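You operate a simulated robot arm through the tools that you are given. There is no shell and no other tool. Be economical: measure what you need, move in short steps, check, and stop when the job is done.

You run a simulated two-armed robot. Do the job below in one go: nothing can be reset, and whatever is moved stays where it is left.

JOB
Ease the rack down: hold the winch grip while the other hand frees the pawl.
Fine: keep hold and wind it down to its rest, then set the pawl on and take up the slack; hands off the drum and out from under the rack.

It is judged by the outcome, as a careful person would: the job done as asked, and still so three seconds after it is handed in. It fails if anything else is knocked over, pushed out of place, dropped, spilled or broken.

ROBOT AND FRAMES
Two 6-joint arms with two-finger parallel grippers on one trunk, on a base that drives. Base frame: it is fixed to the floor where the robot stands at the start and does not move with it; the origin is under the middle of the robot, x ahead of it, y to its left, z up. Lengths are in m, angles in degrees, forces in N, time in s.
The left shoulder is at the start at [-0.077, 0.177, 0.832], the right one opposite. With the tool pointing down near the work surface each hand reaches from about 0.38 to 0.72 m from the robot's upright axis, wherever it stands, measured 20 degrees to its own side. Places, roughly: pawl lever [0.7, 0.1, 0.9]; purple-knob crank [0.3, -0.2, 0.6]; rack prop [1.4, -0.7, 1.1]. Payload 1.57 kg a hand.
The TCP of each hand is the grasp point between the finger pads, 0.03 m short of the fingertips. In the tool frame z runs along the fingers and y along their closing line. The gripper opens to 0.08 m. The fingers are 0.017 m wide and 0.012 m thick; the gripper's body (0.04 by 0.082 m) begins 0.08 m behind the TCP.
Orientation is that of the tool frame in the base frame, as [roll, pitch, yaw] about the fixed x, y, z axes, in that order (R = Rz(yaw) Ry(pitch) Rx(roll)). With the fingers straight down and closing along the base's y, the tool's x points along the base's -x, its y along +y and its z along -z.

CONTROLS
- The arms move only by the tool send_rows. It takes "left_rows", "right_rows" or both (then of equal length, played together; a hand with none holds still); each is a list of rows, each an object (a shift or turn left out is 0, a gripper value left out holds the last) with "translation": the shift along the base's x, y, z in units of 20 mm (1.0 is 20 mm), a list of three; "dr": the turn, a rotation vector about the base's x, y, z in units of 5 degrees (1.0 is 5 degrees), a list of three; "fingers": the gripper command, from -1 (fully open) to 1 (shut), values between in proportion. In form: [{"translation": [dx, dy, dz], "dr": [ax, ay, az], "fingers": fingers}, ...]. A call has 1 to 8 rows; each row shifts and turns the commanded pose from where the row before left it. A call with a number of a shift or a turn outside -1 to 1 is refused whole. Rows are played at 5 a second. More than 0.05 m and 8.6 degrees between two rows, or a gripper value outside its range, and nothing of the call is played. A pose out of reach is approached as far as the arm can. The call stops where the force on the tool passes 50 N (or 10 N more than at its start, if that is more) or the arm is blocked; 0.2 s more then pass. The fingers move at their own pace (about 0.072 m/s each) and stop on an object; they squeeze with about 43 N. The grip force told is the motor's: it shows also when the fingers shut on nothing. Time passes only in rows, and 0.2 s behind the last, so rows that do not move let the fingers close. The reply holds the time, the measured pose of the TCP, the force on the tool along the base axes, the opening and the grip force, in the units named above and with some noise, with the torque about the TCP (base axes, N m) and any sound that the robot's microphone picked up.
- Cameras (640 x 400 px; columns grow to the right, rows downward): "scene" is now at [0.0306, 0.0149, 1.5509]; the picture's right is [0.10, -1.00, 0.00], its down [-0.82, -0.08, -0.57] and it looks along [0.57, 0.05, -0.82] (base axes); focal length 276 px, centre (320, 200). "left" rides on the left gripper at [0.072, 0.007, -0.122] in its tool frame; the picture's right is [-0.09, 1.00, 0.00], its down [-0.84, -0.08, -0.54] and it looks along [-0.54, -0.05, 0.84] (tool axes); focal length 238 px, centre (320, 200). "right" rides on the right gripper at [0.072, -0.007, -0.122] in its tool frame; the picture's right is [0.09, 1.00, 0.00], its down [-0.84, 0.08, -0.54] and it looks along [-0.54, 0.05, 0.84] (tool axes); focal length 238 px, centre (320, 200). There is no depth. A picture from a camera that has moved, and an enlarged one, comes with that camera's place and axes in the base frame and with its lens. The place of the scene camera against the robot may be out by one fixed shift of up to 0.012 m in any direction.
- snapshot(camera): a new picture of that camera. The clock stands still meanwhile.
- slide_trunk(by): slides the trunk up (or, below 0, down) by that many m; the arms and the scene camera ride with it, the base frame stays. It gives what a move gives, with no picture.
- roll_base(legs): drives the robot by 1 to 6 legs, each [ahead, left, turn to the left] in m, m and degrees, along the robot's own axes; the way and the turn of a leg run together, so that a leg with both is an arc; at most 1.5 m and 180 degrees a leg. The arms and the cameras ride along, it lands a little off, and it stops where it bumps. It gives what a move gives.
- aim_head(pan, tilt): turns the head with the scene camera to pan (to the left, within 143 degrees either way) and tilt (down, from -29 to 69), counted from straight ahead of the robot. It gives what a move gives.
- zoom(camera, box): a new picture of the part [left, top, right, bottom] of that camera's present view, enlarged. The clock stands still meanwhile.
- job_done(): hands the job in; it is judged then, once.

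Work in short steps. Places have to be worked out from the pictures, the camera data and where the tool is seen: move nearer, look again, correct. Check each grasp and each placing, and mend what went wrong. You have 120 turns and 88 pictures in all, those below and enlarged ones among them. Open the grippers and draw the arms clear of the work before you hand the job in, unless the task says otherwise; then end with one line.

The tools are called after "Request:" as name(argument=value, ...) on one line, values as JSON. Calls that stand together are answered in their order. send_rows: Moves the arms, as the interface text tells. Its arguments: {"type":"object","properties":{"left_rows":{"type":"array"},"right_rows":{"type":"array"}},"required":[]} The other tools are called the same way: slide_trunk (by) slides the trunk up or down; roll_base (legs) drives the base; aim_head (pan, tilt) turns the head that bears the scene camera; snapshot (camera) takes a picture; zoom (camera, box) takes an enlarged picture of a part of a camera's view; job_done () hands the job in.

At the start:

```text
t: 0.0
left_tcp_pos: [0.4981, 0.2442, 1.1517]
left_orientation: [180.0, 0.1, -180.0]
left_ft_force: [-0.5, 0.5, 0.2]
left_wrist_torque: [-0.02, 0.02, -0.02]
left_gripper_width: 0.08
left_gripper_force: 0.0
right_tcp_pos: [0.405, -0.2072, 1.1798]
right_orientation: [180.0, -0.1, -180.0]
right_ft_force: [0.1, 0.4, 0.7]
right_wrist_torque: [0.01, -0.04, 0.01]
right_gripper_width: 0.0795
right_gripper_force: 0.0
trunk travel left (down, up): [-0.275, 0.053]
robot x, y, heading: [-0.0036, 0.0023, 0.1]
head pan, tilt: [5.5, 55.3]
```

scene: 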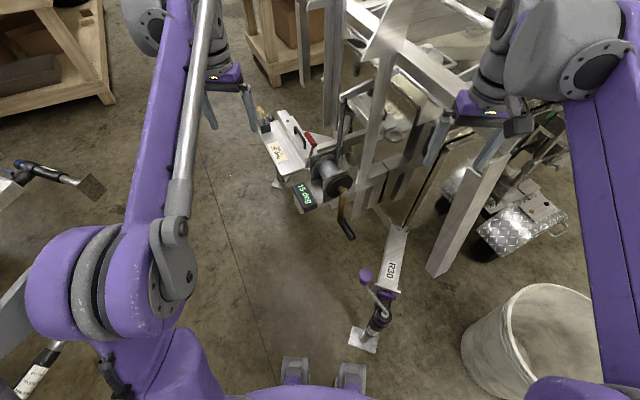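
right: 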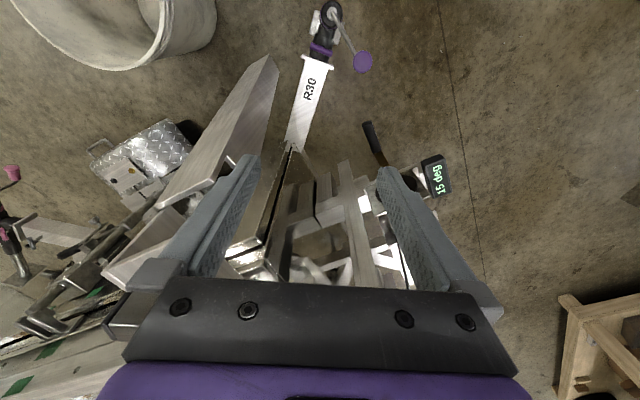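
left: 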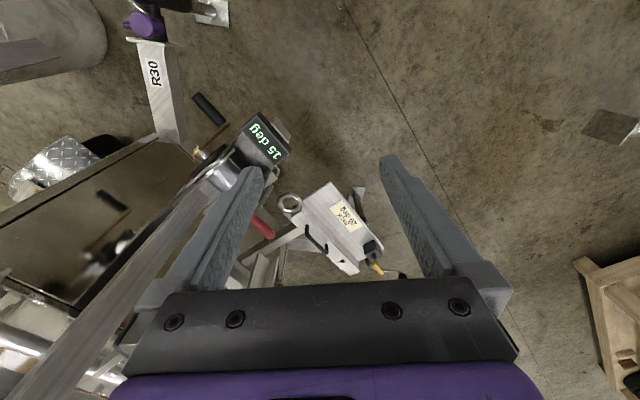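

I see a winch with a display "15 deg", a red lever (pawl?), a black-handled crank, and a separate purple-knob jack crank. I'll zoom in on the winch first.

Request:
zoom(camera="scene", box=[240, 80, 440, 260])

Request:
zoom(camera="left", box=[160, 70, 420, 290])

Request:
aim_head(pan=-10, tilt=25)

Request:
snapshot(camera="scene")

```text
2.22 times, centred on (340, 170) of scene
camera zoom: at [0.0306, 0.0149, 1.5509], right [0.1, -1.0, 0.0], down [-0.82, -0.08, -0.57], along [0.57, 0.05, -0.82], focal length 613 px, centre (276, 267)
```

zoom: 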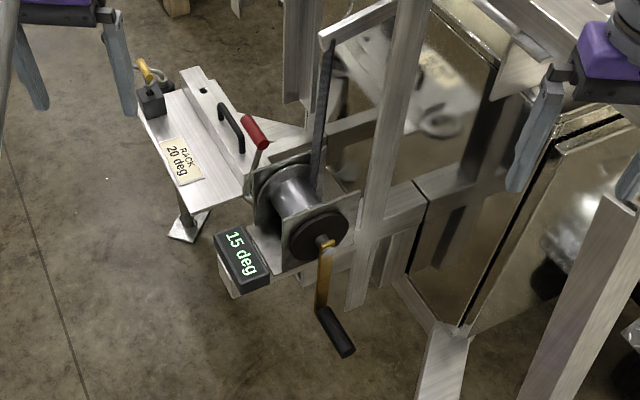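

```text
1.82 times, centred on (290, 180) of left
camera zoom: at [0.4248, 0.2497, 1.2749], right [0.09, 1.0, 0.0], down [0.84, -0.08, 0.54], along [0.54, -0.05, -0.84], focal length 433 px, centre (374, 236)
```

zoom: 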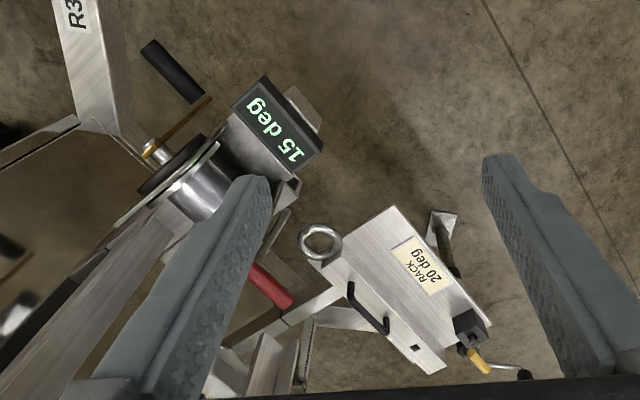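

```text
t: 0.9
left_tcp_pos: [0.4973, 0.2441, 1.1516]
left_orientation: [-180.0, 0.2, 180.0]
left_ft_force: [0.5, 0.7, -0.3]
left_wrist_torque: [0.02, 0.01, -0.02]
left_gripper_width: 0.08
left_gripper_force: 0.1
right_tcp_pos: [0.4064, -0.2083, 1.179]
right_orientation: [180.0, 0.0, -179.9]
right_ft_force: [0.0, -0.8, 0.6]
right_wrist_torque: [0.02, 0.02, 0.01]
right_gripper_width: 0.0802
right_gripper_force: 0.1
trunk travel left (down, up): [-0.275, 0.053]
robot x, y, heading: [0.0007, -0.0007, -0.1]
head pan, tilt: [-10.0, 25.0]
```

```text
82 pictures are left
camera scene: at [0.0499, -0.008, 1.5952], right [-0.17, -0.98, 0.0], down [-0.42, 0.07, -0.91], along [0.89, -0.16, -0.42], focal length 276 px, centre (320, 200)
```

scene: 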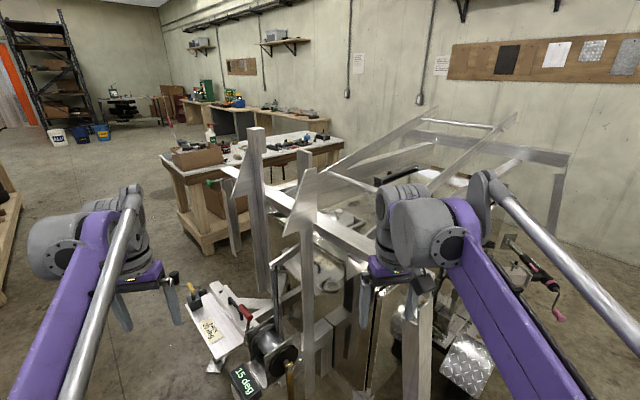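

Now I'll look closer at the winch, rack, and the pink-knob crank from this angle.

Request:
zoom(camera="scene", box=[180, 240, 380, 400])

Request:
zoom(camera="scene", box=[220, 90, 600, 330])

Request:
zoom(camera="right", box=[200, 0, 480, 290])

```text
2.50 times, centred on (280, 320) of scene
camera zoom: at [0.0499, -0.008, 1.5952], right [-0.17, -0.98, 0.0], down [-0.42, 0.07, -0.91], along [0.89, -0.16, -0.42], focal length 689 px, centre (420, -100)
```

zoom: 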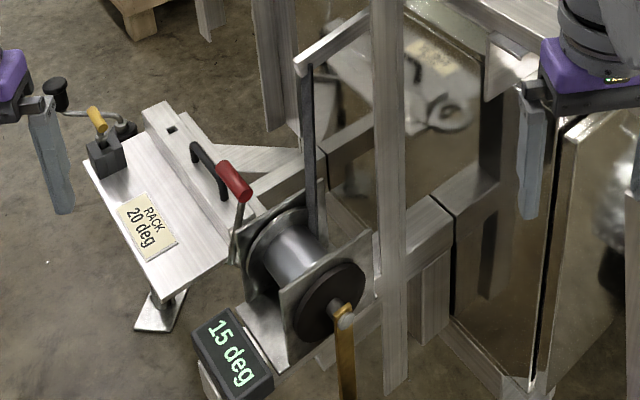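

```text
1.67 times, centred on (410, 210) of scene
camera zoom: at [0.0499, -0.008, 1.5952], right [-0.17, -0.98, 0.0], down [-0.42, 0.07, -0.91], along [0.89, -0.16, -0.42], focal length 460 px, centre (170, 183)
```

zoom: 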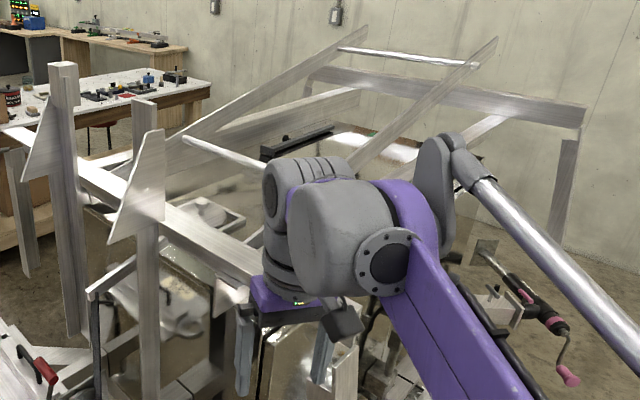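

```text
1.38 times, centred on (340, 145) of right
camera zoom: at [0.3328, -0.2146, 1.302], right [-0.09, 1.0, 0.0], down [0.84, 0.08, 0.54], along [0.54, 0.05, -0.84], focal length 329 px, centre (292, 276)
```

zoom: 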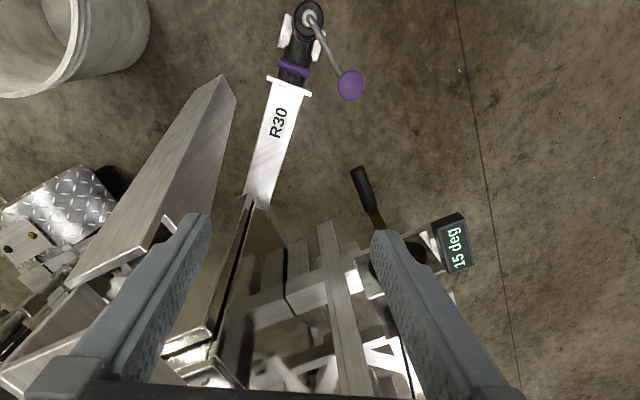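

Triangulating the first pictures, the black crank grip runs from about (.573,-.010,.655) to (.492,-.067,.65), and the hub is at about (.58,-.014,.83). So the crank hangs straight down with a radius of about 0.17. Next I check the rack and its path with the head.

Request:
aim_head(pan=-30, tilt=20)

Request:
snapshot(camera="scene")

Request:
aim_head(pan=-2, tilt=40)

Request:
zoom(camera="scene", box=[200, 40, 480, 260])

```text
t: 1.8
left_tcp_pos: [0.4979, 0.2441, 1.1527]
left_orientation: [-180.0, 0.0, -180.0]
left_ft_force: [-0.4, 0.6, 0.1]
left_wrist_torque: [0.05, -0.01, 0.0]
left_gripper_width: 0.0796
left_gripper_force: 0.1
right_tcp_pos: [0.4055, -0.2076, 1.1803]
right_orientation: [180.0, -0.1, 179.9]
right_ft_force: [0.0, 0.1, 0.3]
right_wrist_torque: [-0.01, 0.0, -0.01]
right_gripper_width: 0.0804
right_gripper_force: 0.0
trunk travel left (down, up): [-0.275, 0.053]
robot x, y, heading: [0.0007, -0.0006, -0.1]
head pan, tilt: [-30.0, 20.0]
```

```text
78 pictures are left
camera scene: at [0.0398, -0.0385, 1.6033], right [-0.5, -0.87, 0.0], down [-0.3, 0.17, -0.94], along [0.81, -0.47, -0.34], focal length 276 px, centre (320, 200)
```

scene: 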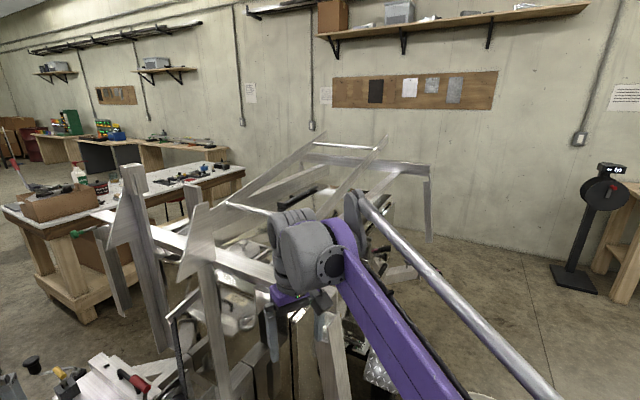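

```text
t: 2.7
left_tcp_pos: [0.4974, 0.2451, 1.1513]
left_orientation: [-180.0, 0.0, -179.9]
left_ft_force: [0.6, -0.1, 0.2]
left_wrist_torque: [0.01, 0.01, 0.0]
left_gripper_width: 0.0799
left_gripper_force: 0.0
right_tcp_pos: [0.4057, -0.2066, 1.1795]
right_orientation: [-180.0, 0.0, -180.0]
right_ft_force: [-1.0, 0.0, -0.1]
right_wrist_torque: [0.01, -0.04, 0.02]
right_gripper_width: 0.0801
right_gripper_force: 0.1
trunk travel left (down, up): [-0.275, 0.053]
robot x, y, heading: [-0.0008, -0.0016, 0.0]
head pan, tilt: [-2.0, 40.0]
```

```text
1.82 times, centred on (340, 150) of scene
camera zoom: at [0.0441, 0.005, 1.572], right [-0.04, -1.0, 0.0], down [-0.64, 0.02, -0.77], along [0.77, -0.03, -0.64], focal length 501 px, centre (284, 291)
```

zoom: 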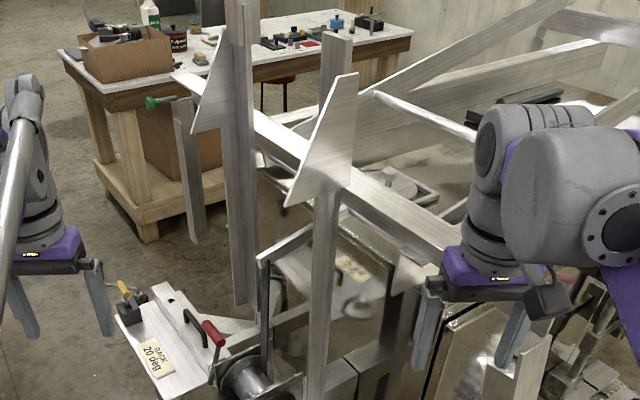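

No view shows anything odd in the crank's sweep. I start bringing the right hand down toward the crank grip, yawing +35° so its closing line is square to the grip.

Request:
send_rows(right_rows=[{"translation": [0, 0.33, -1], "dr": [0, 0, 0.875], "fingers": -1}, {"translation": [0, 0.33, -1], "dr": [0, 0, 0.875]}, {"translation": [0, 0.33, -1], "dr": [0, 0, 0.875]}, {"translation": [0, 0.33, -1], "dr": [0, 0, 0.875]}, {"translation": [0, 0.33, -1], "dr": [0, 0, 0.875]}, {"translation": [0, 0.33, -1], "dr": [0, 0, 0.875]}, {"translation": [0, 0.33, -1], "dr": [0, 0, 0.875]}, {"translation": [0, 0.33, -1], "dr": [0, 0, 0.875]}])

Request:
send_rows(right_rows=[{"translation": [0, 0.33, -1], "dr": [0.57, -0.82, 0]}, {"translation": [0, 0.33, -1], "dr": [0.57, -0.82, 0]}, {"translation": [0.2, 0.33, -1], "dr": [0.57, -0.82, 0]}, {"translation": [0.2, 0.33, -1], "dr": [0.57, -0.82, 0]}, {"translation": [0.3, 0.33, -1], "dr": [0.57, -0.82, 0]}, {"translation": [0.4, 0.33, -0.5]}])

Request:
snapshot(camera="right")

Request:
snapshot(camera="scene")

```text
t: 4.5
left_tcp_pos: [0.4959, 0.244, 1.1521]
left_orientation: [-179.9, 0.2, 180.0]
left_ft_force: [0.4, -1.0, -0.6]
left_wrist_torque: [-0.02, 0.02, -0.03]
left_gripper_width: 0.0802
left_gripper_force: 0.1
right_tcp_pos: [0.4045, -0.1545, 1.0198]
right_orientation: [-179.9, 0.0, -144.9]
right_ft_force: [-0.1, 0.2, -0.4]
right_wrist_torque: [-0.03, 0.03, -0.01]
right_gripper_width: 0.0801
right_gripper_force: 0.1
trunk travel left (down, up): [-0.275, 0.053]
robot x, y, heading: [0.0045, 0.0022, 0.1]
head pan, tilt: [-2.0, 40.0]
```

```text
t: 5.9
left_tcp_pos: [0.4976, 0.2437, 1.1505]
left_orientation: [-180.0, 0.0, -180.0]
left_ft_force: [-0.4, 0.2, -0.4]
left_wrist_torque: [0.0, 0.04, 0.01]
left_gripper_width: 0.0801
left_gripper_force: 0.1
right_tcp_pos: [0.4279, -0.116, 0.9093]
right_orientation: [-179.9, 25.0, -144.9]
right_ft_force: [0.5, -0.3, 0.0]
right_wrist_torque: [-0.01, 0.0, -0.02]
right_gripper_width: 0.08
right_gripper_force: 0.0
trunk travel left (down, up): [-0.275, 0.053]
robot x, y, heading: [0.0017, -0.002, -0.0]
head pan, tilt: [-2.0, 40.0]
```

```text
76 pictures are left
camera right: at [0.3354, -0.1878, 0.9899], right [-0.64, 0.77, -0.04], down [0.39, 0.37, 0.84], along [0.66, 0.52, -0.53], focal length 238 px, centre (320, 200)
```

right: 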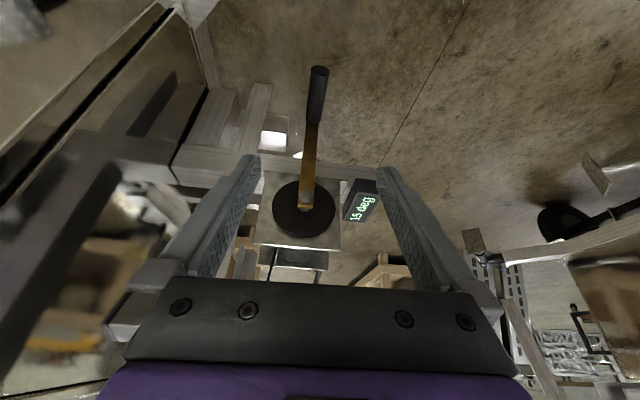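

```text
75 pictures are left
camera scene: at [0.0448, 0.0053, 1.572], right [-0.03, -1.0, 0.0], down [-0.64, 0.02, -0.77], along [0.77, -0.03, -0.64], focal length 276 px, centre (320, 200)
```

scene: 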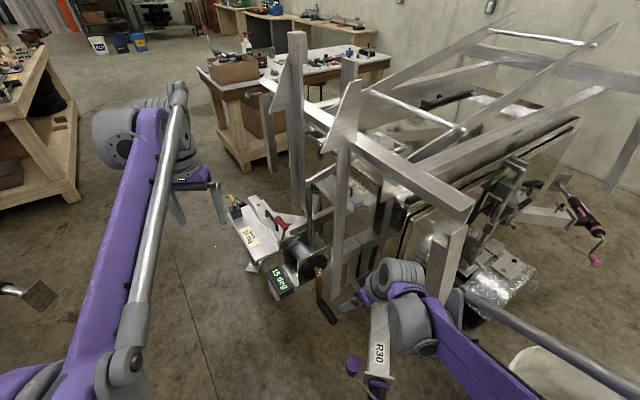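

The hand lines up with the crank, and the hub and grip agree with my estimates to about 1 cm. I move to the pre-grasp.

Request:
send_rows(right_rows=[{"translation": [0.4, 0.35, -1]}, {"translation": [0.4, 0.35, -1]}, {"translation": [0.4, 0.35, -1]}, {"translation": [0.4, 0.35, -1]}, {"translation": [0.4, 0.35, -1]}, {"translation": [0.4, 0.3, -1]}])

Request:
snapshot(camera="right")

Request:
zoom(camera="scene", box=[220, 160, 460, 360])

```text
t: 7.3
left_tcp_pos: [0.4962, 0.2451, 1.152]
left_orientation: [-180.0, 0.1, -180.0]
left_ft_force: [0.4, 0.0, -0.1]
left_wrist_torque: [0.01, -0.02, 0.01]
left_gripper_width: 0.0801
left_gripper_force: 0.1
right_tcp_pos: [0.4764, -0.0759, 0.7891]
right_orientation: [-179.9, 24.9, -144.9]
right_ft_force: [-0.2, 0.0, 0.6]
right_wrist_torque: [-0.01, 0.0, 0.0]
right_gripper_width: 0.08
right_gripper_force: 0.0
trunk travel left (down, up): [-0.275, 0.053]
robot x, y, heading: [-0.0003, 0.0022, 0.0]
head pan, tilt: [-2.0, 40.0]
```

```text
74 pictures are left
camera right: at [0.3837, -0.1469, 0.87], right [-0.64, 0.77, -0.04], down [0.39, 0.37, 0.84], along [0.66, 0.52, -0.53], focal length 238 px, centre (320, 200)
```

right: 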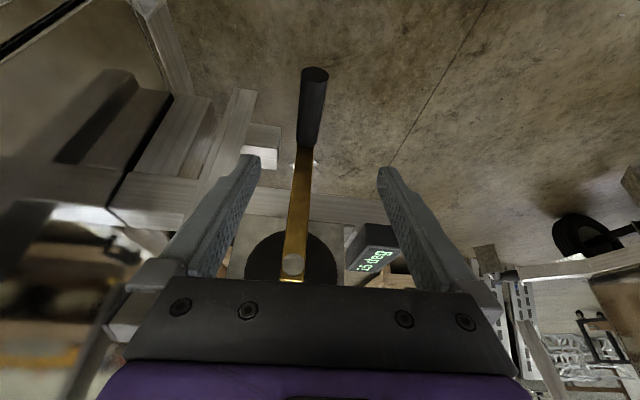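

```text
2.00 times, centred on (340, 260) of scene
camera zoom: at [0.0448, 0.0052, 1.5719], right [-0.03, -1.0, 0.0], down [-0.64, 0.02, -0.77], along [0.77, -0.03, -0.64], focal length 551 px, centre (280, 80)
```

zoom: 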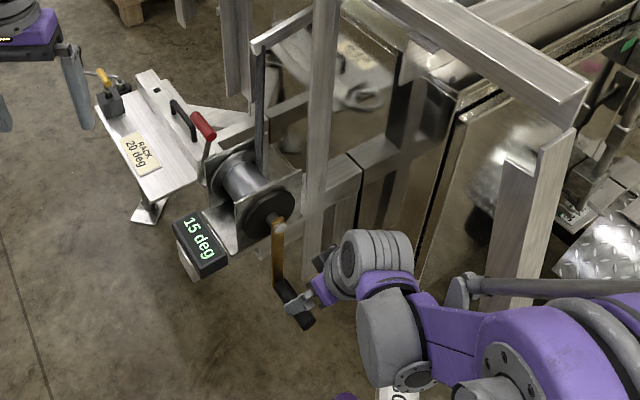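

From the two hand cameras the grip centre is about (.534,-.051,.632). I shift 12 mm sideways, then advance most of the way with the fingers open.

Request:
send_rows(right_rows=[{"translation": [0.34, -0.49, 0]}, {"translation": [0.317, 0.217, -0.98]}, {"translation": [0.317, 0.217, -0.98]}, {"translation": [0.317, 0.217, -0.98]}, {"translation": [0.317, 0.217, -0.98]}])

Request:
snapshot(camera="right")

```text
t: 8.5
left_tcp_pos: [0.4975, 0.2453, 1.1523]
left_orientation: [-180.0, 0.1, -180.0]
left_ft_force: [0.4, 0.8, 0.0]
left_wrist_torque: [-0.02, 0.0, 0.04]
left_gripper_width: 0.0799
left_gripper_force: 0.1
right_tcp_pos: [0.509, -0.0673, 0.7103]
right_orientation: [-179.9, 25.1, -144.9]
right_ft_force: [0.9, 0.4, 0.4]
right_wrist_torque: [0.02, -0.02, 0.0]
right_gripper_width: 0.0799
right_gripper_force: 0.1
trunk travel left (down, up): [-0.275, 0.053]
robot x, y, heading: [-0.0021, 0.0006, -0.1]
head pan, tilt: [-2.0, 40.0]
```

```text
72 pictures are left
camera right: at [0.4156, -0.1396, 0.7911], right [-0.64, 0.77, -0.04], down [0.39, 0.37, 0.84], along [0.66, 0.52, -0.53], focal length 238 px, centre (320, 200)
```

right: 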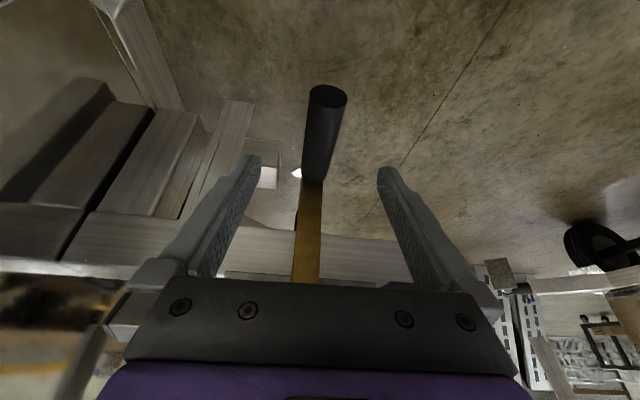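

Alignment is good, with the grip centred between the fingers. I advance the rest of the way and check.

Request:
send_rows(right_rows=[{"translation": [0.317, 0.217, -0.98]}, {"translation": [0.317, 0.217, -0.98]}, {"translation": [0.317, 0.217, -0.98]}, {"translation": [0.317, 0.217, -0.98]}])

Request:
snapshot(camera="right")

```text
t: 9.5
left_tcp_pos: [0.4981, 0.2433, 1.1526]
left_orientation: [-180.0, 0.1, -179.9]
left_ft_force: [0.1, -0.3, 0.5]
left_wrist_torque: [0.02, 0.01, 0.01]
left_gripper_width: 0.0803
left_gripper_force: 0.0
right_tcp_pos: [0.5324, -0.0504, 0.6334]
right_orientation: [-179.9, 25.0, -144.7]
right_ft_force: [-0.3, 0.0, -0.3]
right_wrist_torque: [-0.03, 0.01, 0.01]
right_gripper_width: 0.0801
right_gripper_force: 0.1
trunk travel left (down, up): [-0.275, 0.053]
robot x, y, heading: [0.0009, -0.0001, -0.2]
head pan, tilt: [-2.0, 40.0]
```

```text
71 pictures are left
camera right: at [0.4411, -0.1225, 0.7129], right [-0.64, 0.77, -0.04], down [0.39, 0.37, 0.84], along [0.66, 0.52, -0.53], focal length 238 px, centre (320, 200)
```

right: 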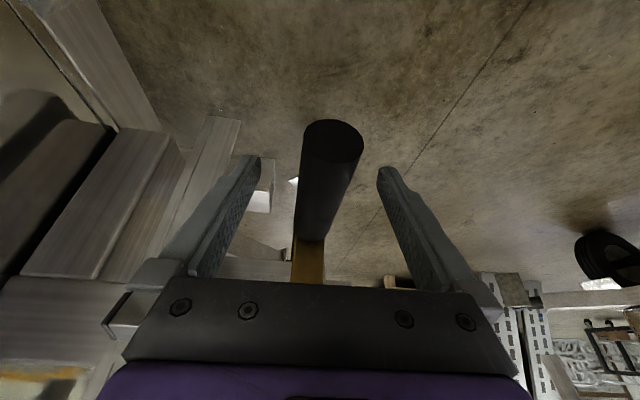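

The grip is at the TCP and is centred, so I close on it.

Request:
send_rows(right_rows=[{"fingers": 1}, {}, {}, {}, {}])

Request:
snapshot(camera="right")

Request:
zoom(camera="left", box=[160, 70, 420, 290])

```text
t: 10.7
left_tcp_pos: [0.4976, 0.2443, 1.1522]
left_orientation: [-180.0, 0.0, 179.9]
left_ft_force: [0.1, 0.4, -0.9]
left_wrist_torque: [-0.03, 0.02, 0.0]
left_gripper_width: 0.08
left_gripper_force: 0.1
right_tcp_pos: [0.5329, -0.0497, 0.6342]
right_orientation: [-179.9, 25.0, -144.9]
right_ft_force: [-1.5, 2.9, -4.4]
right_wrist_torque: [0.0, 0.0, -0.82]
right_gripper_width: 0.0298
right_gripper_force: 39.0
trunk travel left (down, up): [-0.275, 0.053]
robot x, y, heading: [-0.0019, -0.0013, 0.0]
head pan, tilt: [-2.0, 40.0]
```

```text
70 pictures are left
camera right: at [0.4406, -0.1224, 0.7131], right [-0.64, 0.77, -0.04], down [0.39, 0.37, 0.84], along [0.66, 0.52, -0.53], focal length 238 px, centre (320, 200)
```

right: 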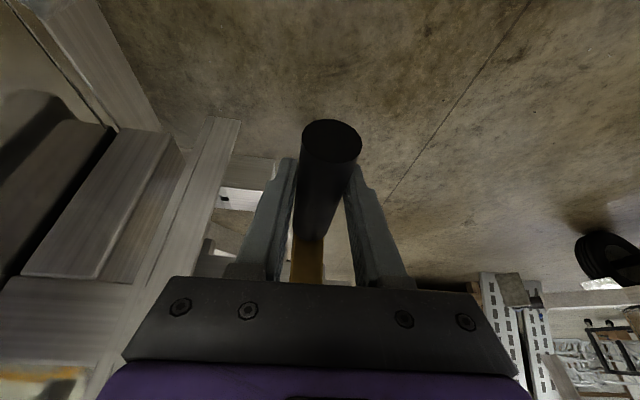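

```text
1.82 times, centred on (290, 180) of left
camera zoom: at [0.425, 0.2499, 1.2748], right [0.09, 1.0, 0.0], down [0.84, -0.08, 0.54], along [0.54, -0.05, -0.84], focal length 433 px, centre (374, 236)
```

zoom: 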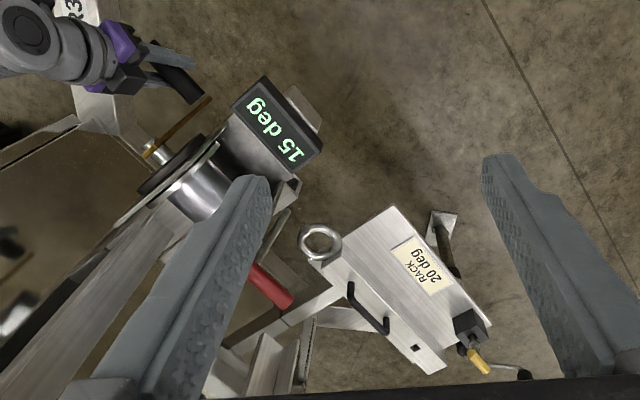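

The crank is held (0.030 m, 39 N). I triangulate the red pawl handle at about (.687,.093,.906) to (.749,.123,.90), parallel to the winch axis. I bring the left hand toward it with yaw +35° and tilt 30°, then look from close by.

Request:
send_rows(left_rows=[{"translation": [0.2, -0.1, 0], "dr": [0, 0, 1]}, {"translation": [0.2, -0.1, 0], "dr": [0, 0, 1]}, {"translation": [0.2, -0.1, 0], "dr": [0, 0, 1]}, {"translation": [0.2, -0.1, 0], "dr": [0, 0, 1]}, {"translation": [0.2, -0.1, 0], "dr": [0, 0, 1]}, {"translation": [0.2, -0.1, 0], "dr": [0, 0, 1]}, {"translation": [0.2, -0.1, 0], "dr": [0, 0, 1]}])

Request:
send_rows(left_rows=[{"translation": [0.5, -0.2, -0.3], "dr": [0.57, -0.82, 0]}, {"translation": [0.5, -0.2, -0.3], "dr": [0.57, -0.82, 0]}, {"translation": [0.5, -0.2, -0.3], "dr": [0.57, -0.82, 0]}, {"translation": [0.5, -0.2, -0.3], "dr": [0.57, -0.82, 0]}, {"translation": [0.5, -0.2, -0.3], "dr": [0.57, -0.82, 0]}, {"translation": [0.5, -0.2, -0.3], "dr": [0.57, -0.82, 0]}])

Request:
snapshot(camera="left")

Request:
snapshot(camera="scene")

```text
t: 12.3
left_tcp_pos: [0.5259, 0.2315, 1.1518]
left_orientation: [-180.0, 0.1, -144.9]
left_ft_force: [0.0, -0.3, -0.5]
left_wrist_torque: [0.0, 0.0, -0.01]
left_gripper_width: 0.0798
left_gripper_force: 0.1
right_tcp_pos: [0.5327, -0.0509, 0.6333]
right_orientation: [-179.9, 24.9, -145.0]
right_ft_force: [-5.6, 3.8, -7.5]
right_wrist_torque: [0.0, 0.09, -0.69]
right_gripper_width: 0.0299
right_gripper_force: 39.6
trunk travel left (down, up): [-0.275, 0.053]
robot x, y, heading: [0.0016, 0.0017, -0.0]
head pan, tilt: [-2.0, 40.0]
```

```text
t: 13.7
left_tcp_pos: [0.586, 0.2071, 1.1166]
left_orientation: [-179.9, 30.2, -145.1]
left_ft_force: [0.5, -0.1, 0.3]
left_wrist_torque: [0.03, 0.0, -0.04]
left_gripper_width: 0.0796
left_gripper_force: 0.0
right_tcp_pos: [0.5344, -0.0501, 0.634]
right_orientation: [-179.9, 25.0, -145.0]
right_ft_force: [-7.1, 2.1, -9.9]
right_wrist_torque: [0.07, -0.05, -0.7]
right_gripper_width: 0.0299
right_gripper_force: 40.0
trunk travel left (down, up): [-0.275, 0.053]
robot x, y, heading: [0.0013, -0.002, -0.1]
head pan, tilt: [-2.0, 40.0]
```

```text
68 pictures are left
camera left: at [0.4804, 0.1403, 1.1868], right [-0.51, 0.86, 0.04], down [0.41, 0.2, 0.89], along [0.76, 0.47, -0.46], focal length 238 px, centre (320, 200)
```

left: 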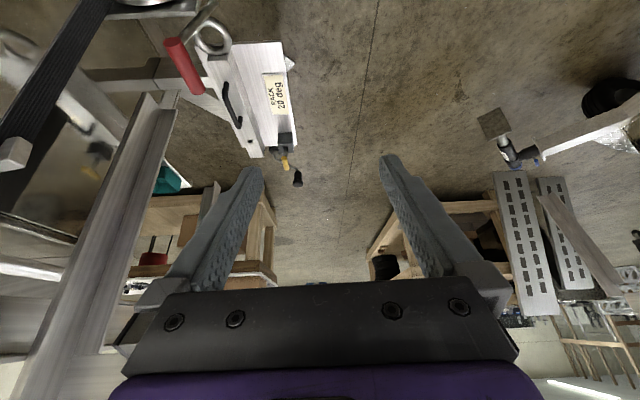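

```text
67 pictures are left
camera scene: at [0.0443, 0.0052, 1.5719], right [-0.03, -1.0, 0.0], down [-0.64, 0.02, -0.77], along [0.77, -0.03, -0.64], focal length 276 px, centre (320, 200)
```

scene: 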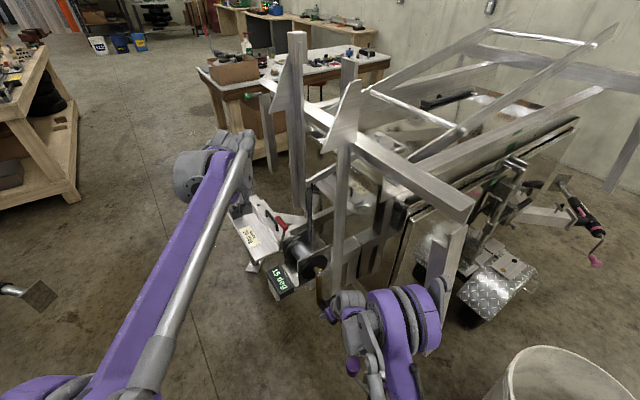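

Refined from the two left views, the pawl handle's middle is about (.733,.104,.893), and the black strap stands vertically at (.70,.023). I lean the left hand 30° away from the strap while going to the pre-grasp.

Request:
send_rows(left_rows=[{"translation": [0.486, -0.671, -0.957], "dr": [-0.82, -0.57, 0]}, {"translation": [0.486, -0.671, -0.957], "dr": [-0.82, -0.57, 0]}, {"translation": [0.486, -0.671, -0.957], "dr": [-0.82, -0.57, 0]}, {"translation": [0.486, -0.671, -0.957], "dr": [-0.82, -0.57, 0]}, {"translation": [0.486, -0.671, -0.957], "dr": [-0.82, -0.57, 0]}, {"translation": [0.486, -0.671, -0.957], "dr": [-0.82, -0.57, 0]}, {"translation": [0.486, -0.671, -0.957]}])

Request:
snapshot(camera="left")

Request:
zoom(camera="scene", box=[180, 130, 380, 310])

```text
t: 15.3
left_tcp_pos: [0.6534, 0.1132, 0.9821]
left_orientation: [-146.2, 25.6, -129.0]
left_ft_force: [0.2, -0.5, 0.3]
left_wrist_torque: [-0.01, 0.04, 0.0]
left_gripper_width: 0.0801
left_gripper_force: 0.1
right_tcp_pos: [0.5324, -0.0495, 0.6324]
right_orientation: [-179.8, 25.1, -145.0]
right_ft_force: [-7.4, 4.0, -9.6]
right_wrist_torque: [-0.08, 0.19, -0.76]
right_gripper_width: 0.03
right_gripper_force: 39.0
trunk travel left (down, up): [-0.275, 0.053]
robot x, y, heading: [-0.0001, -0.0023, -0.1]
head pan, tilt: [-2.0, 40.0]
```

```text
66 pictures are left
camera left: at [0.5293, 0.0746, 1.0398], right [-0.44, 0.77, -0.46], down [0.16, 0.57, 0.81], along [0.88, 0.28, -0.37], focal length 238 px, centre (320, 200)
```

left: 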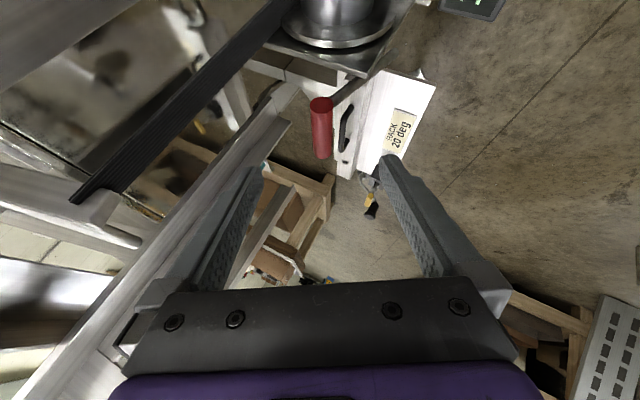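

```text
2.22 times, centred on (280, 220) of scene
camera zoom: at [0.0444, 0.0051, 1.5719], right [-0.03, -1.0, 0.0], down [-0.64, 0.02, -0.77], along [0.77, -0.03, -0.64], focal length 613 px, centre (409, 156)
```

zoom: 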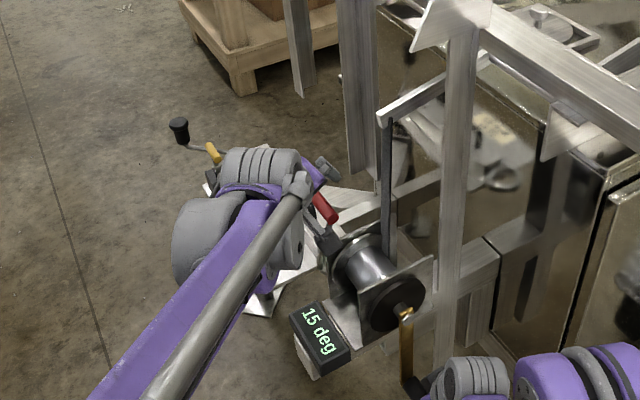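

The handle appears exactly where predicted and centred between the fingers. I advance 12 cm along the tool axis.

Request:
send_rows(left_rows=[{"translation": [0.657, -0.07, -0.75]}, {"translation": [0.657, -0.07, -0.75]}, {"translation": [0.657, -0.07, -0.75]}, {"translation": [0.657, -0.07, -0.75]}, {"translation": [0.657, -0.07, -0.75]}])

Request:
snapshot(camera="left")

```text
t: 16.5
left_tcp_pos: [0.7186, 0.1061, 0.9086]
left_orientation: [-146.3, 25.6, -129.0]
left_ft_force: [-0.4, 0.2, -0.4]
left_wrist_torque: [-0.02, -0.02, 0.02]
left_gripper_width: 0.0801
left_gripper_force: 0.1
right_tcp_pos: [0.5333, -0.0489, 0.634]
right_orientation: [-179.8, 24.9, -144.9]
right_ft_force: [-6.3, 4.7, -10.0]
right_wrist_torque: [-0.12, 0.25, -0.78]
right_gripper_width: 0.0298
right_gripper_force: 39.2
trunk travel left (down, up): [-0.275, 0.053]
robot x, y, heading: [0.0001, 0.0025, -0.2]
head pan, tilt: [-2.0, 40.0]
```

```text
64 pictures are left
camera left: at [0.5948, 0.0675, 0.9657], right [-0.44, 0.77, -0.46], down [0.16, 0.57, 0.81], along [0.88, 0.28, -0.37], focal length 238 px, centre (320, 200)
```

left: 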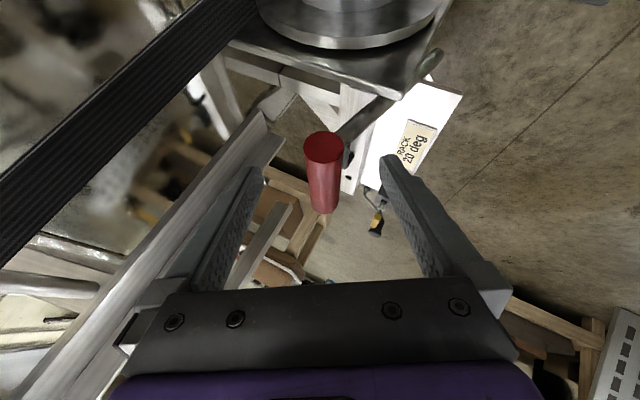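

I zoom on the pawl linkage before closing, to see how the lever pivots.

Request:
zoom(camera="left", box=[240, 0, 480, 200])

Request:
send_rows(left_rows=[{"translation": [0.55, -0.06, -0.62]}])

```text
2.00 times, centred on (360, 100) of left
camera zoom: at [0.5948, 0.0675, 0.9657], right [-0.44, 0.77, -0.46], down [0.16, 0.57, 0.81], along [0.88, 0.28, -0.37], focal length 477 px, centre (240, 400)
```

zoom: 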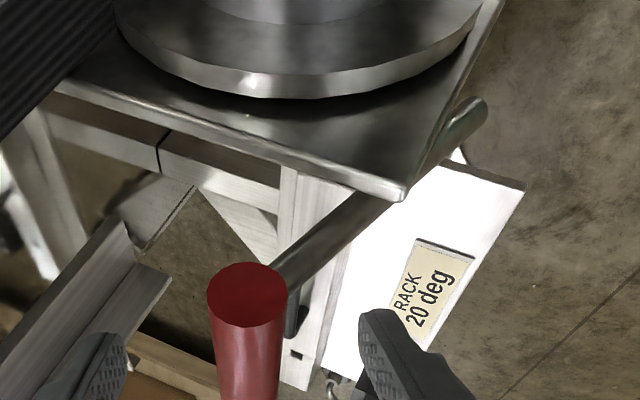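

```text
t: 16.9
left_tcp_pos: [0.7291, 0.1054, 0.8952]
left_orientation: [-146.4, 25.6, -128.9]
left_ft_force: [-0.6, -1.1, -0.2]
left_wrist_torque: [-0.02, 0.05, -0.02]
left_gripper_width: 0.0799
left_gripper_force: 0.0
right_tcp_pos: [0.5331, -0.0502, 0.6335]
right_orientation: [-179.9, 25.0, -144.9]
right_ft_force: [-6.6, 4.2, -10.1]
right_wrist_torque: [-0.12, 0.23, -0.72]
right_gripper_width: 0.0298
right_gripper_force: 39.6
trunk travel left (down, up): [-0.275, 0.053]
robot x, y, heading: [-0.001, 0.0024, -0.2]
head pan, tilt: [-2.0, 40.0]
```

The lever rod runs from the handle's near end down-left to about (.677,.114,.80), its likely pivot. I close the left hand on the handle and check the forces.

Request:
send_rows(left_rows=[{"fingers": 1}, {}, {}, {}, {}])

Request:
zoom(camera="left", box=[200, 0, 500, 240])

Request:
zoom(camera="right", box=[160, 100, 500, 400])

```text
t: 18.1
left_tcp_pos: [0.7284, 0.106, 0.8943]
left_orientation: [-146.3, 25.4, -128.9]
left_ft_force: [-14.9, 11.6, -21.5]
left_wrist_torque: [0.2, -0.67, -0.57]
left_gripper_width: 0.0201
left_gripper_force: 33.4
right_tcp_pos: [0.533, -0.0504, 0.6333]
right_orientation: [-179.8, 24.9, -144.9]
right_ft_force: [-5.8, -4.2, -0.9]
right_wrist_torque: [0.08, -0.08, -0.7]
right_gripper_width: 0.0298
right_gripper_force: 39.6
trunk travel left (down, up): [-0.275, 0.053]
robot x, y, heading: [-0.0015, -0.0013, 0.0]
head pan, tilt: [-2.0, 40.0]
```

```text
1.67 times, centred on (350, 120) of left
camera zoom: at [0.6045, 0.0678, 0.9525], right [-0.44, 0.77, -0.46], down [0.16, 0.57, 0.81], along [0.88, 0.29, -0.37], focal length 397 px, centre (270, 333)
```

zoom: 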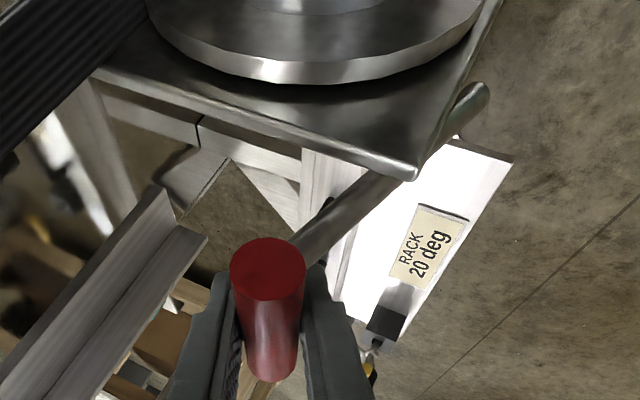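

```text
1.33 times, centred on (330, 250) of right
camera zoom: at [0.4406, -0.1222, 0.7133], right [-0.64, 0.77, -0.04], down [0.39, 0.37, 0.84], along [0.66, 0.52, -0.53], focal length 318 px, centre (307, 133)
```

zoom: 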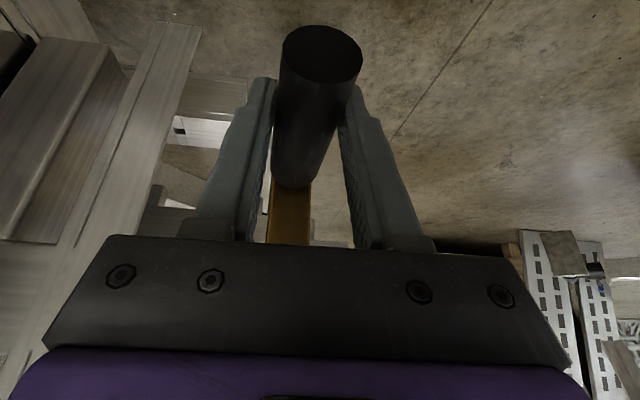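

The left grip is on (0.020 m) but pulls sideways about 26 N along the closing line. I relax it 4 mm that way, which also tests the freeing direction.

Request:
send_rows(left_rows=[{"translation": [-0.1, 0.14, -0.1]}, {}])

```text
t: 18.7
left_tcp_pos: [0.7284, 0.1065, 0.8952]
left_orientation: [-146.2, 25.7, -128.9]
left_ft_force: [6.8, 4.9, 3.0]
left_wrist_torque: [-0.08, 0.17, -0.87]
left_gripper_width: 0.0204
left_gripper_force: 34.0
right_tcp_pos: [0.5332, -0.0492, 0.6335]
right_orientation: [-180.0, 24.9, -145.0]
right_ft_force: [-10.2, -0.1, -8.3]
right_wrist_torque: [-0.02, 0.08, -0.92]
right_gripper_width: 0.0296
right_gripper_force: 39.4
trunk travel left (down, up): [-0.275, 0.053]
robot x, y, heading: [0.0006, -0.0052, -0.1]
head pan, tilt: [-2.0, 40.0]
```

Forces are small now. I push the lever gently toward -v, away from the drum, in small steps to feel whether the pawl frees that way.

Request:
send_rows(left_rows=[{"translation": [-0.11, 0.155, 0.06]}, {"translation": [-0.11, 0.155, 0.06]}, {}])

```text
t: 19.5
left_tcp_pos: [0.725, 0.1137, 0.8972]
left_orientation: [-146.2, 25.7, -128.9]
left_ft_force: [18.4, 2.5, 19.3]
left_wrist_torque: [0.05, -0.18, -0.67]
left_gripper_width: 0.0201
left_gripper_force: 33.8
right_tcp_pos: [0.5337, -0.0505, 0.6319]
right_orientation: [-180.0, 24.8, -144.9]
right_ft_force: [-12.5, 2.0, -13.7]
right_wrist_torque: [-0.12, 0.31, -0.7]
right_gripper_width: 0.0298
right_gripper_force: 39.5
trunk travel left (down, up): [-0.275, 0.053]
robot x, y, heading: [-0.0009, 0.0017, -0.1]
head pan, tilt: [-2.0, 40.0]
```

The lever moves that way with modest force, but the handle wants to ride higher. I continue with more upward motion.

Request:
send_rows(left_rows=[{"translation": [0.05, 0.1, 0.15]}, {"translation": [-0.1, 0.2, 0.1]}, {"translation": [-0.1, 0.2, 0.05]}, {}])

Request:
zoom(camera="left", box=[200, 0, 500, 240])

```text
t: 20.5
left_tcp_pos: [0.7199, 0.1228, 0.9005]
left_orientation: [-146.4, 25.5, -129.0]
left_ft_force: [-12.5, -5.2, -25.6]
left_wrist_torque: [0.16, -0.39, -0.62]
left_gripper_width: 0.0203
left_gripper_force: 33.3
right_tcp_pos: [0.533, -0.0502, 0.6319]
right_orientation: [-180.0, 25.0, -145.0]
right_ft_force: [-7.1, 3.4, 4.4]
right_wrist_torque: [0.28, -0.43, -0.74]
right_gripper_width: 0.0299
right_gripper_force: 39.2
trunk travel left (down, up): [-0.275, 0.053]
robot x, y, heading: [0.0007, -0.0005, -0.1]
head pan, tilt: [-2.0, 40.0]
```

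```text
1.67 times, centred on (350, 120) of left
camera zoom: at [0.5949, 0.0845, 0.9586], right [-0.44, 0.77, -0.46], down [0.16, 0.57, 0.81], along [0.88, 0.28, -0.38], focal length 397 px, centre (270, 333)
```

zoom: 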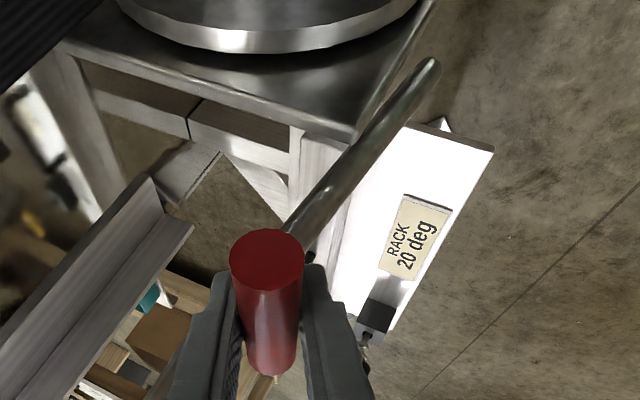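

The lever has swung about 18 mm. I go on in the same arc, watching both hands' forces.

Request:
send_rows(left_rows=[{"translation": [-0.2, 0.3, 0.0]}, {"translation": [-0.2, 0.3, 0.0]}, {}])

```text
t: 21.3
left_tcp_pos: [0.7128, 0.1344, 0.9018]
left_orientation: [-146.2, 25.7, -128.9]
left_ft_force: [-7.3, -5.0, -3.5]
left_wrist_torque: [-0.04, -0.21, -0.68]
left_gripper_width: 0.02
left_gripper_force: 33.9
right_tcp_pos: [0.5342, -0.0503, 0.633]
right_orientation: [-179.9, 25.0, -144.9]
right_ft_force: [-3.8, 6.8, -8.1]
right_wrist_torque: [0.01, -0.01, -0.85]
right_gripper_width: 0.0297
right_gripper_force: 39.2
trunk travel left (down, up): [-0.275, 0.053]
robot x, y, heading: [-0.0008, -0.002, -0.0]
head pan, tilt: [-2.0, 40.0]
```

It is still moving freely with low force. I continue over the arc, now going slightly down.

Request:
send_rows(left_rows=[{"translation": [-0.25, 0.37, 0.0]}, {"translation": [-0.25, 0.37, -0.1]}, {}])

Request:
zoom(camera="left", box=[200, 0, 500, 240])

```text
t: 22.1
left_tcp_pos: [0.703, 0.1517, 0.9005]
left_orientation: [-146.2, 25.7, -128.9]
left_ft_force: [2.7, 3.8, 17.5]
left_wrist_torque: [-0.01, -0.16, -0.73]
left_gripper_width: 0.0202
left_gripper_force: 33.9
right_tcp_pos: [0.5343, -0.0521, 0.6335]
right_orientation: [-179.8, 25.0, -145.0]
right_ft_force: [8.0, -7.8, -15.7]
right_wrist_torque: [-0.08, -0.02, -0.68]
right_gripper_width: 0.0296
right_gripper_force: 39.0
trunk travel left (down, up): [-0.275, 0.053]
robot x, y, heading: [-0.0033, -0.002, 0.4]
head pan, tilt: [-2.0, 40.0]
```

```text
1.67 times, centred on (350, 120) of left
camera zoom: at [0.5785, 0.1118, 0.9575], right [-0.44, 0.77, -0.46], down [0.15, 0.57, 0.81], along [0.88, 0.29, -0.37], focal length 397 px, centre (270, 333)
```

zoom: 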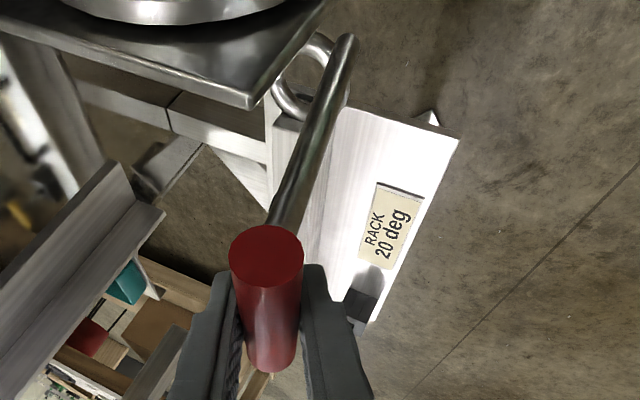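

The crank load has moved onto my right hand (a +v push of about 11 N), so the pawl seems free. I swing the lever further open to find where it rests, holding the crank.

Request:
send_rows(left_rows=[{"translation": [-0.25, 0.37, 0.0]}, {"translation": [-0.26, 0.39, -0.13]}, {}])

Request:
zoom(camera="scene", box=[180, 130, 420, 330])

```text
t: 22.9
left_tcp_pos: [0.6938, 0.1651, 0.8964]
left_orientation: [-146.5, 25.6, -129.0]
left_ft_force: [18.6, 5.0, -15.4]
left_wrist_torque: [0.18, -0.35, -0.62]
left_gripper_width: 0.02
left_gripper_force: 33.4
right_tcp_pos: [0.5328, -0.0525, 0.6331]
right_orientation: [-179.9, 24.9, -145.0]
right_ft_force: [-5.9, -14.1, 22.9]
right_wrist_torque: [0.03, -0.15, -1.02]
right_gripper_width: 0.0298
right_gripper_force: 39.8
trunk travel left (down, up): [-0.275, 0.053]
robot x, y, heading: [-0.0001, 0.0001, -0.2]
head pan, tilt: [-2.0, 40.0]
```

```text
2.00 times, centred on (300, 230) of scene
camera zoom: at [0.046, 0.0047, 1.572], right [-0.04, -1.0, 0.0], down [-0.64, 0.02, -0.77], along [0.76, -0.03, -0.64], focal length 551 px, centre (360, 140)
```

zoom: 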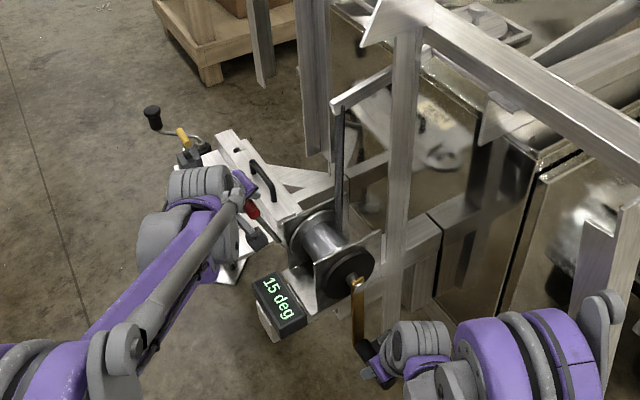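

Both hands read moderate forces and the lever is still following. I open it a little more, with more downward motion, and test the crank by letting it go 1 cm toward +v.

Request:
send_rows(left_rows=[{"translation": [-0.1, 0.2, -0.2]}, {"translation": [-0.2, 0.33, -0.2]}, {}])

Request:
send_rows(right_rows=[{"translation": [0.14, -0.2, 0]}, {"translation": [0.14, -0.2, 0]}, {}])

```text
t: 23.7
left_tcp_pos: [0.6861, 0.1756, 0.8888]
left_orientation: [-146.3, 25.6, -128.9]
left_ft_force: [4.0, 4.5, 5.4]
left_wrist_torque: [0.13, -0.6, -0.48]
left_gripper_width: 0.02
left_gripper_force: 34.1
right_tcp_pos: [0.5335, -0.0519, 0.634]
right_orientation: [-179.9, 25.1, -144.9]
right_ft_force: [3.1, -8.4, 4.8]
right_wrist_torque: [-0.17, 0.18, -0.83]
right_gripper_width: 0.0295
right_gripper_force: 39.0
trunk travel left (down, up): [-0.275, 0.053]
robot x, y, heading: [-0.0, 0.0032, 0.1]
head pan, tilt: [-2.0, 40.0]
```

```text
t: 24.5
left_tcp_pos: [0.6863, 0.1747, 0.8887]
left_orientation: [-146.2, 25.6, -129.1]
left_ft_force: [-1.7, 4.6, 7.7]
left_wrist_torque: [0.21, -0.24, -0.6]
left_gripper_width: 0.0196
left_gripper_force: 33.9
right_tcp_pos: [0.5384, -0.0577, 0.6338]
right_orientation: [-179.9, 25.1, -144.9]
right_ft_force: [1.0, -5.6, -4.9]
right_wrist_torque: [-0.02, -0.02, -0.61]
right_gripper_width: 0.0298
right_gripper_force: 39.2
trunk travel left (down, up): [-0.275, 0.053]
robot x, y, heading: [0.0021, 0.0053, -0.1]
head pan, tilt: [-2.0, 40.0]
```

The crank followed 8 mm toward +v under a light steady load, so the pawl is free and lowering is in the +v direction. I open the lever further to see whether it has a stop where it stays.

Request:
send_rows(left_rows=[{"translation": [-0.27, 0.38, -0.27]}, {"translation": [-0.27, 0.38, -0.33]}, {"translation": [-0.27, 0.38, -0.38]}, {}])

Request:
snapshot(camera="left")

```text
t: 25.5
left_tcp_pos: [0.6727, 0.1937, 0.871]
left_orientation: [-145.8, 25.9, -128.9]
left_ft_force: [29.0, -13.3, 35.7]
left_wrist_torque: [0.07, -0.07, -0.38]
left_gripper_width: 0.0203
left_gripper_force: 33.7
right_tcp_pos: [0.5397, -0.0606, 0.6332]
right_orientation: [-179.9, 24.9, -145.1]
right_ft_force: [4.2, -6.5, -3.4]
right_wrist_torque: [-0.64, 0.97, -0.62]
right_gripper_width: 0.0298
right_gripper_force: 39.2
trunk travel left (down, up): [-0.275, 0.053]
robot x, y, heading: [0.003, -0.0006, -0.3]
head pan, tilt: [-2.0, 40.0]
```

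```text
57 pictures are left
camera left: at [0.5477, 0.1557, 0.9286], right [-0.44, 0.77, -0.46], down [0.15, 0.57, 0.81], along [0.89, 0.28, -0.36], focal length 238 px, centre (320, 200)
```

left: 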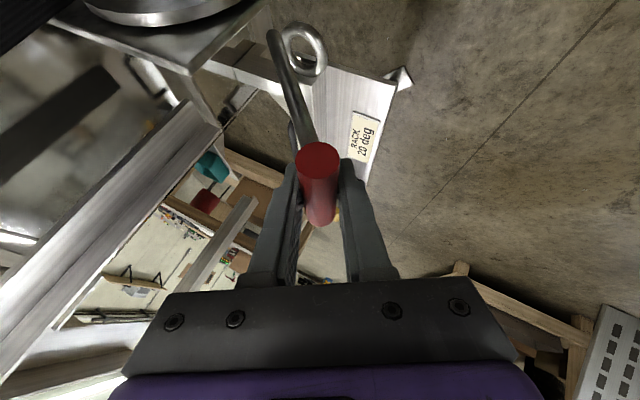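

Force rose to about 45 N, so that is the lever's open stop. I ease back a few mm, then open the left fingers slightly to see if the lever stays put.

Request:
send_rows(left_rows=[{"translation": [0.12, -0.16, 0.17]}, {}, {"fingers": 0.2}, {}, {}])

Request:
snapshot(camera="left")

```text
t: 26.7
left_tcp_pos: [0.6712, 0.1957, 0.8728]
left_orientation: [-146.2, 25.5, -128.9]
left_ft_force: [-0.2, -0.4, -0.7]
left_wrist_torque: [-0.02, 0.02, 0.02]
left_gripper_width: 0.0321
left_gripper_force: 0.1
right_tcp_pos: [0.537, -0.0575, 0.6326]
right_orientation: [-179.9, 25.0, -144.8]
right_ft_force: [0.5, -5.7, 3.2]
right_wrist_torque: [0.18, -0.29, -0.76]
right_gripper_width: 0.0299
right_gripper_force: 39.1
trunk travel left (down, up): [-0.275, 0.053]
robot x, y, heading: [-0.0, 0.0002, 0.0]
head pan, tilt: [-2.0, 40.0]
```

```text
56 pictures are left
camera left: at [0.5474, 0.157, 0.9305], right [-0.44, 0.77, -0.46], down [0.16, 0.57, 0.81], along [0.88, 0.29, -0.37], focal length 238 px, centre (320, 200)
```

left: 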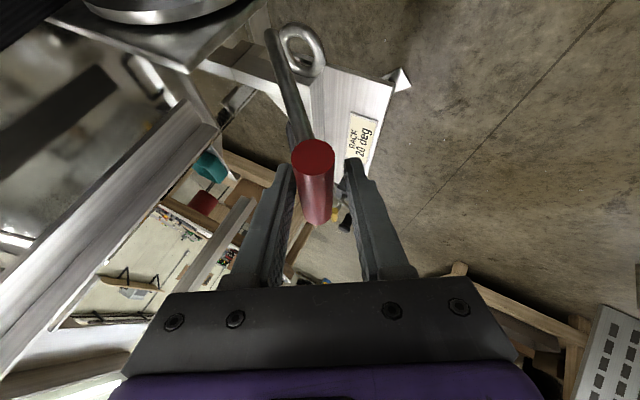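

There is no force on the left fingers and the lever seems to stay. I open fully and check again before withdrawing.

Request:
send_rows(left_rows=[{"fingers": -1}, {}, {}, {}])

Request:
snapshot(camera="left")

```text
t: 27.7
left_tcp_pos: [0.6722, 0.196, 0.8719]
left_orientation: [-146.3, 25.6, -128.9]
left_ft_force: [0.0, 0.5, 0.0]
left_wrist_torque: [-0.01, -0.01, 0.02]
left_gripper_width: 0.0799
left_gripper_force: 0.0
right_tcp_pos: [0.5381, -0.0569, 0.6333]
right_orientation: [-179.9, 25.1, -145.0]
right_ft_force: [1.7, -4.4, 1.4]
right_wrist_torque: [-0.09, 0.14, -0.6]
right_gripper_width: 0.0297
right_gripper_force: 39.4
trunk travel left (down, up): [-0.275, 0.053]
robot x, y, heading: [0.0018, 0.0028, 0.0]
head pan, tilt: [-2.0, 40.0]
```

```text
55 pictures are left
camera left: at [0.5478, 0.1566, 0.9305], right [-0.44, 0.77, -0.46], down [0.16, 0.57, 0.81], along [0.88, 0.28, -0.37], focal length 238 px, centre (320, 200)
```

left: 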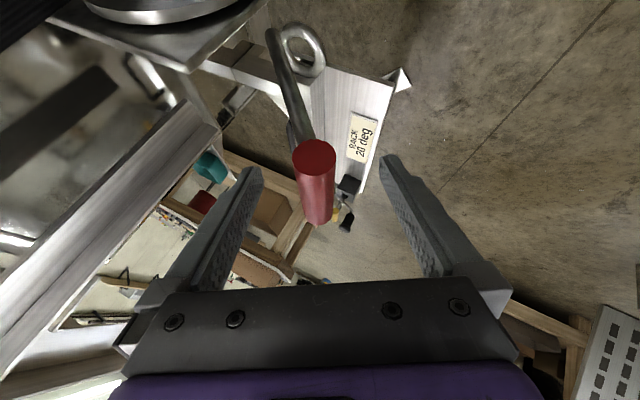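

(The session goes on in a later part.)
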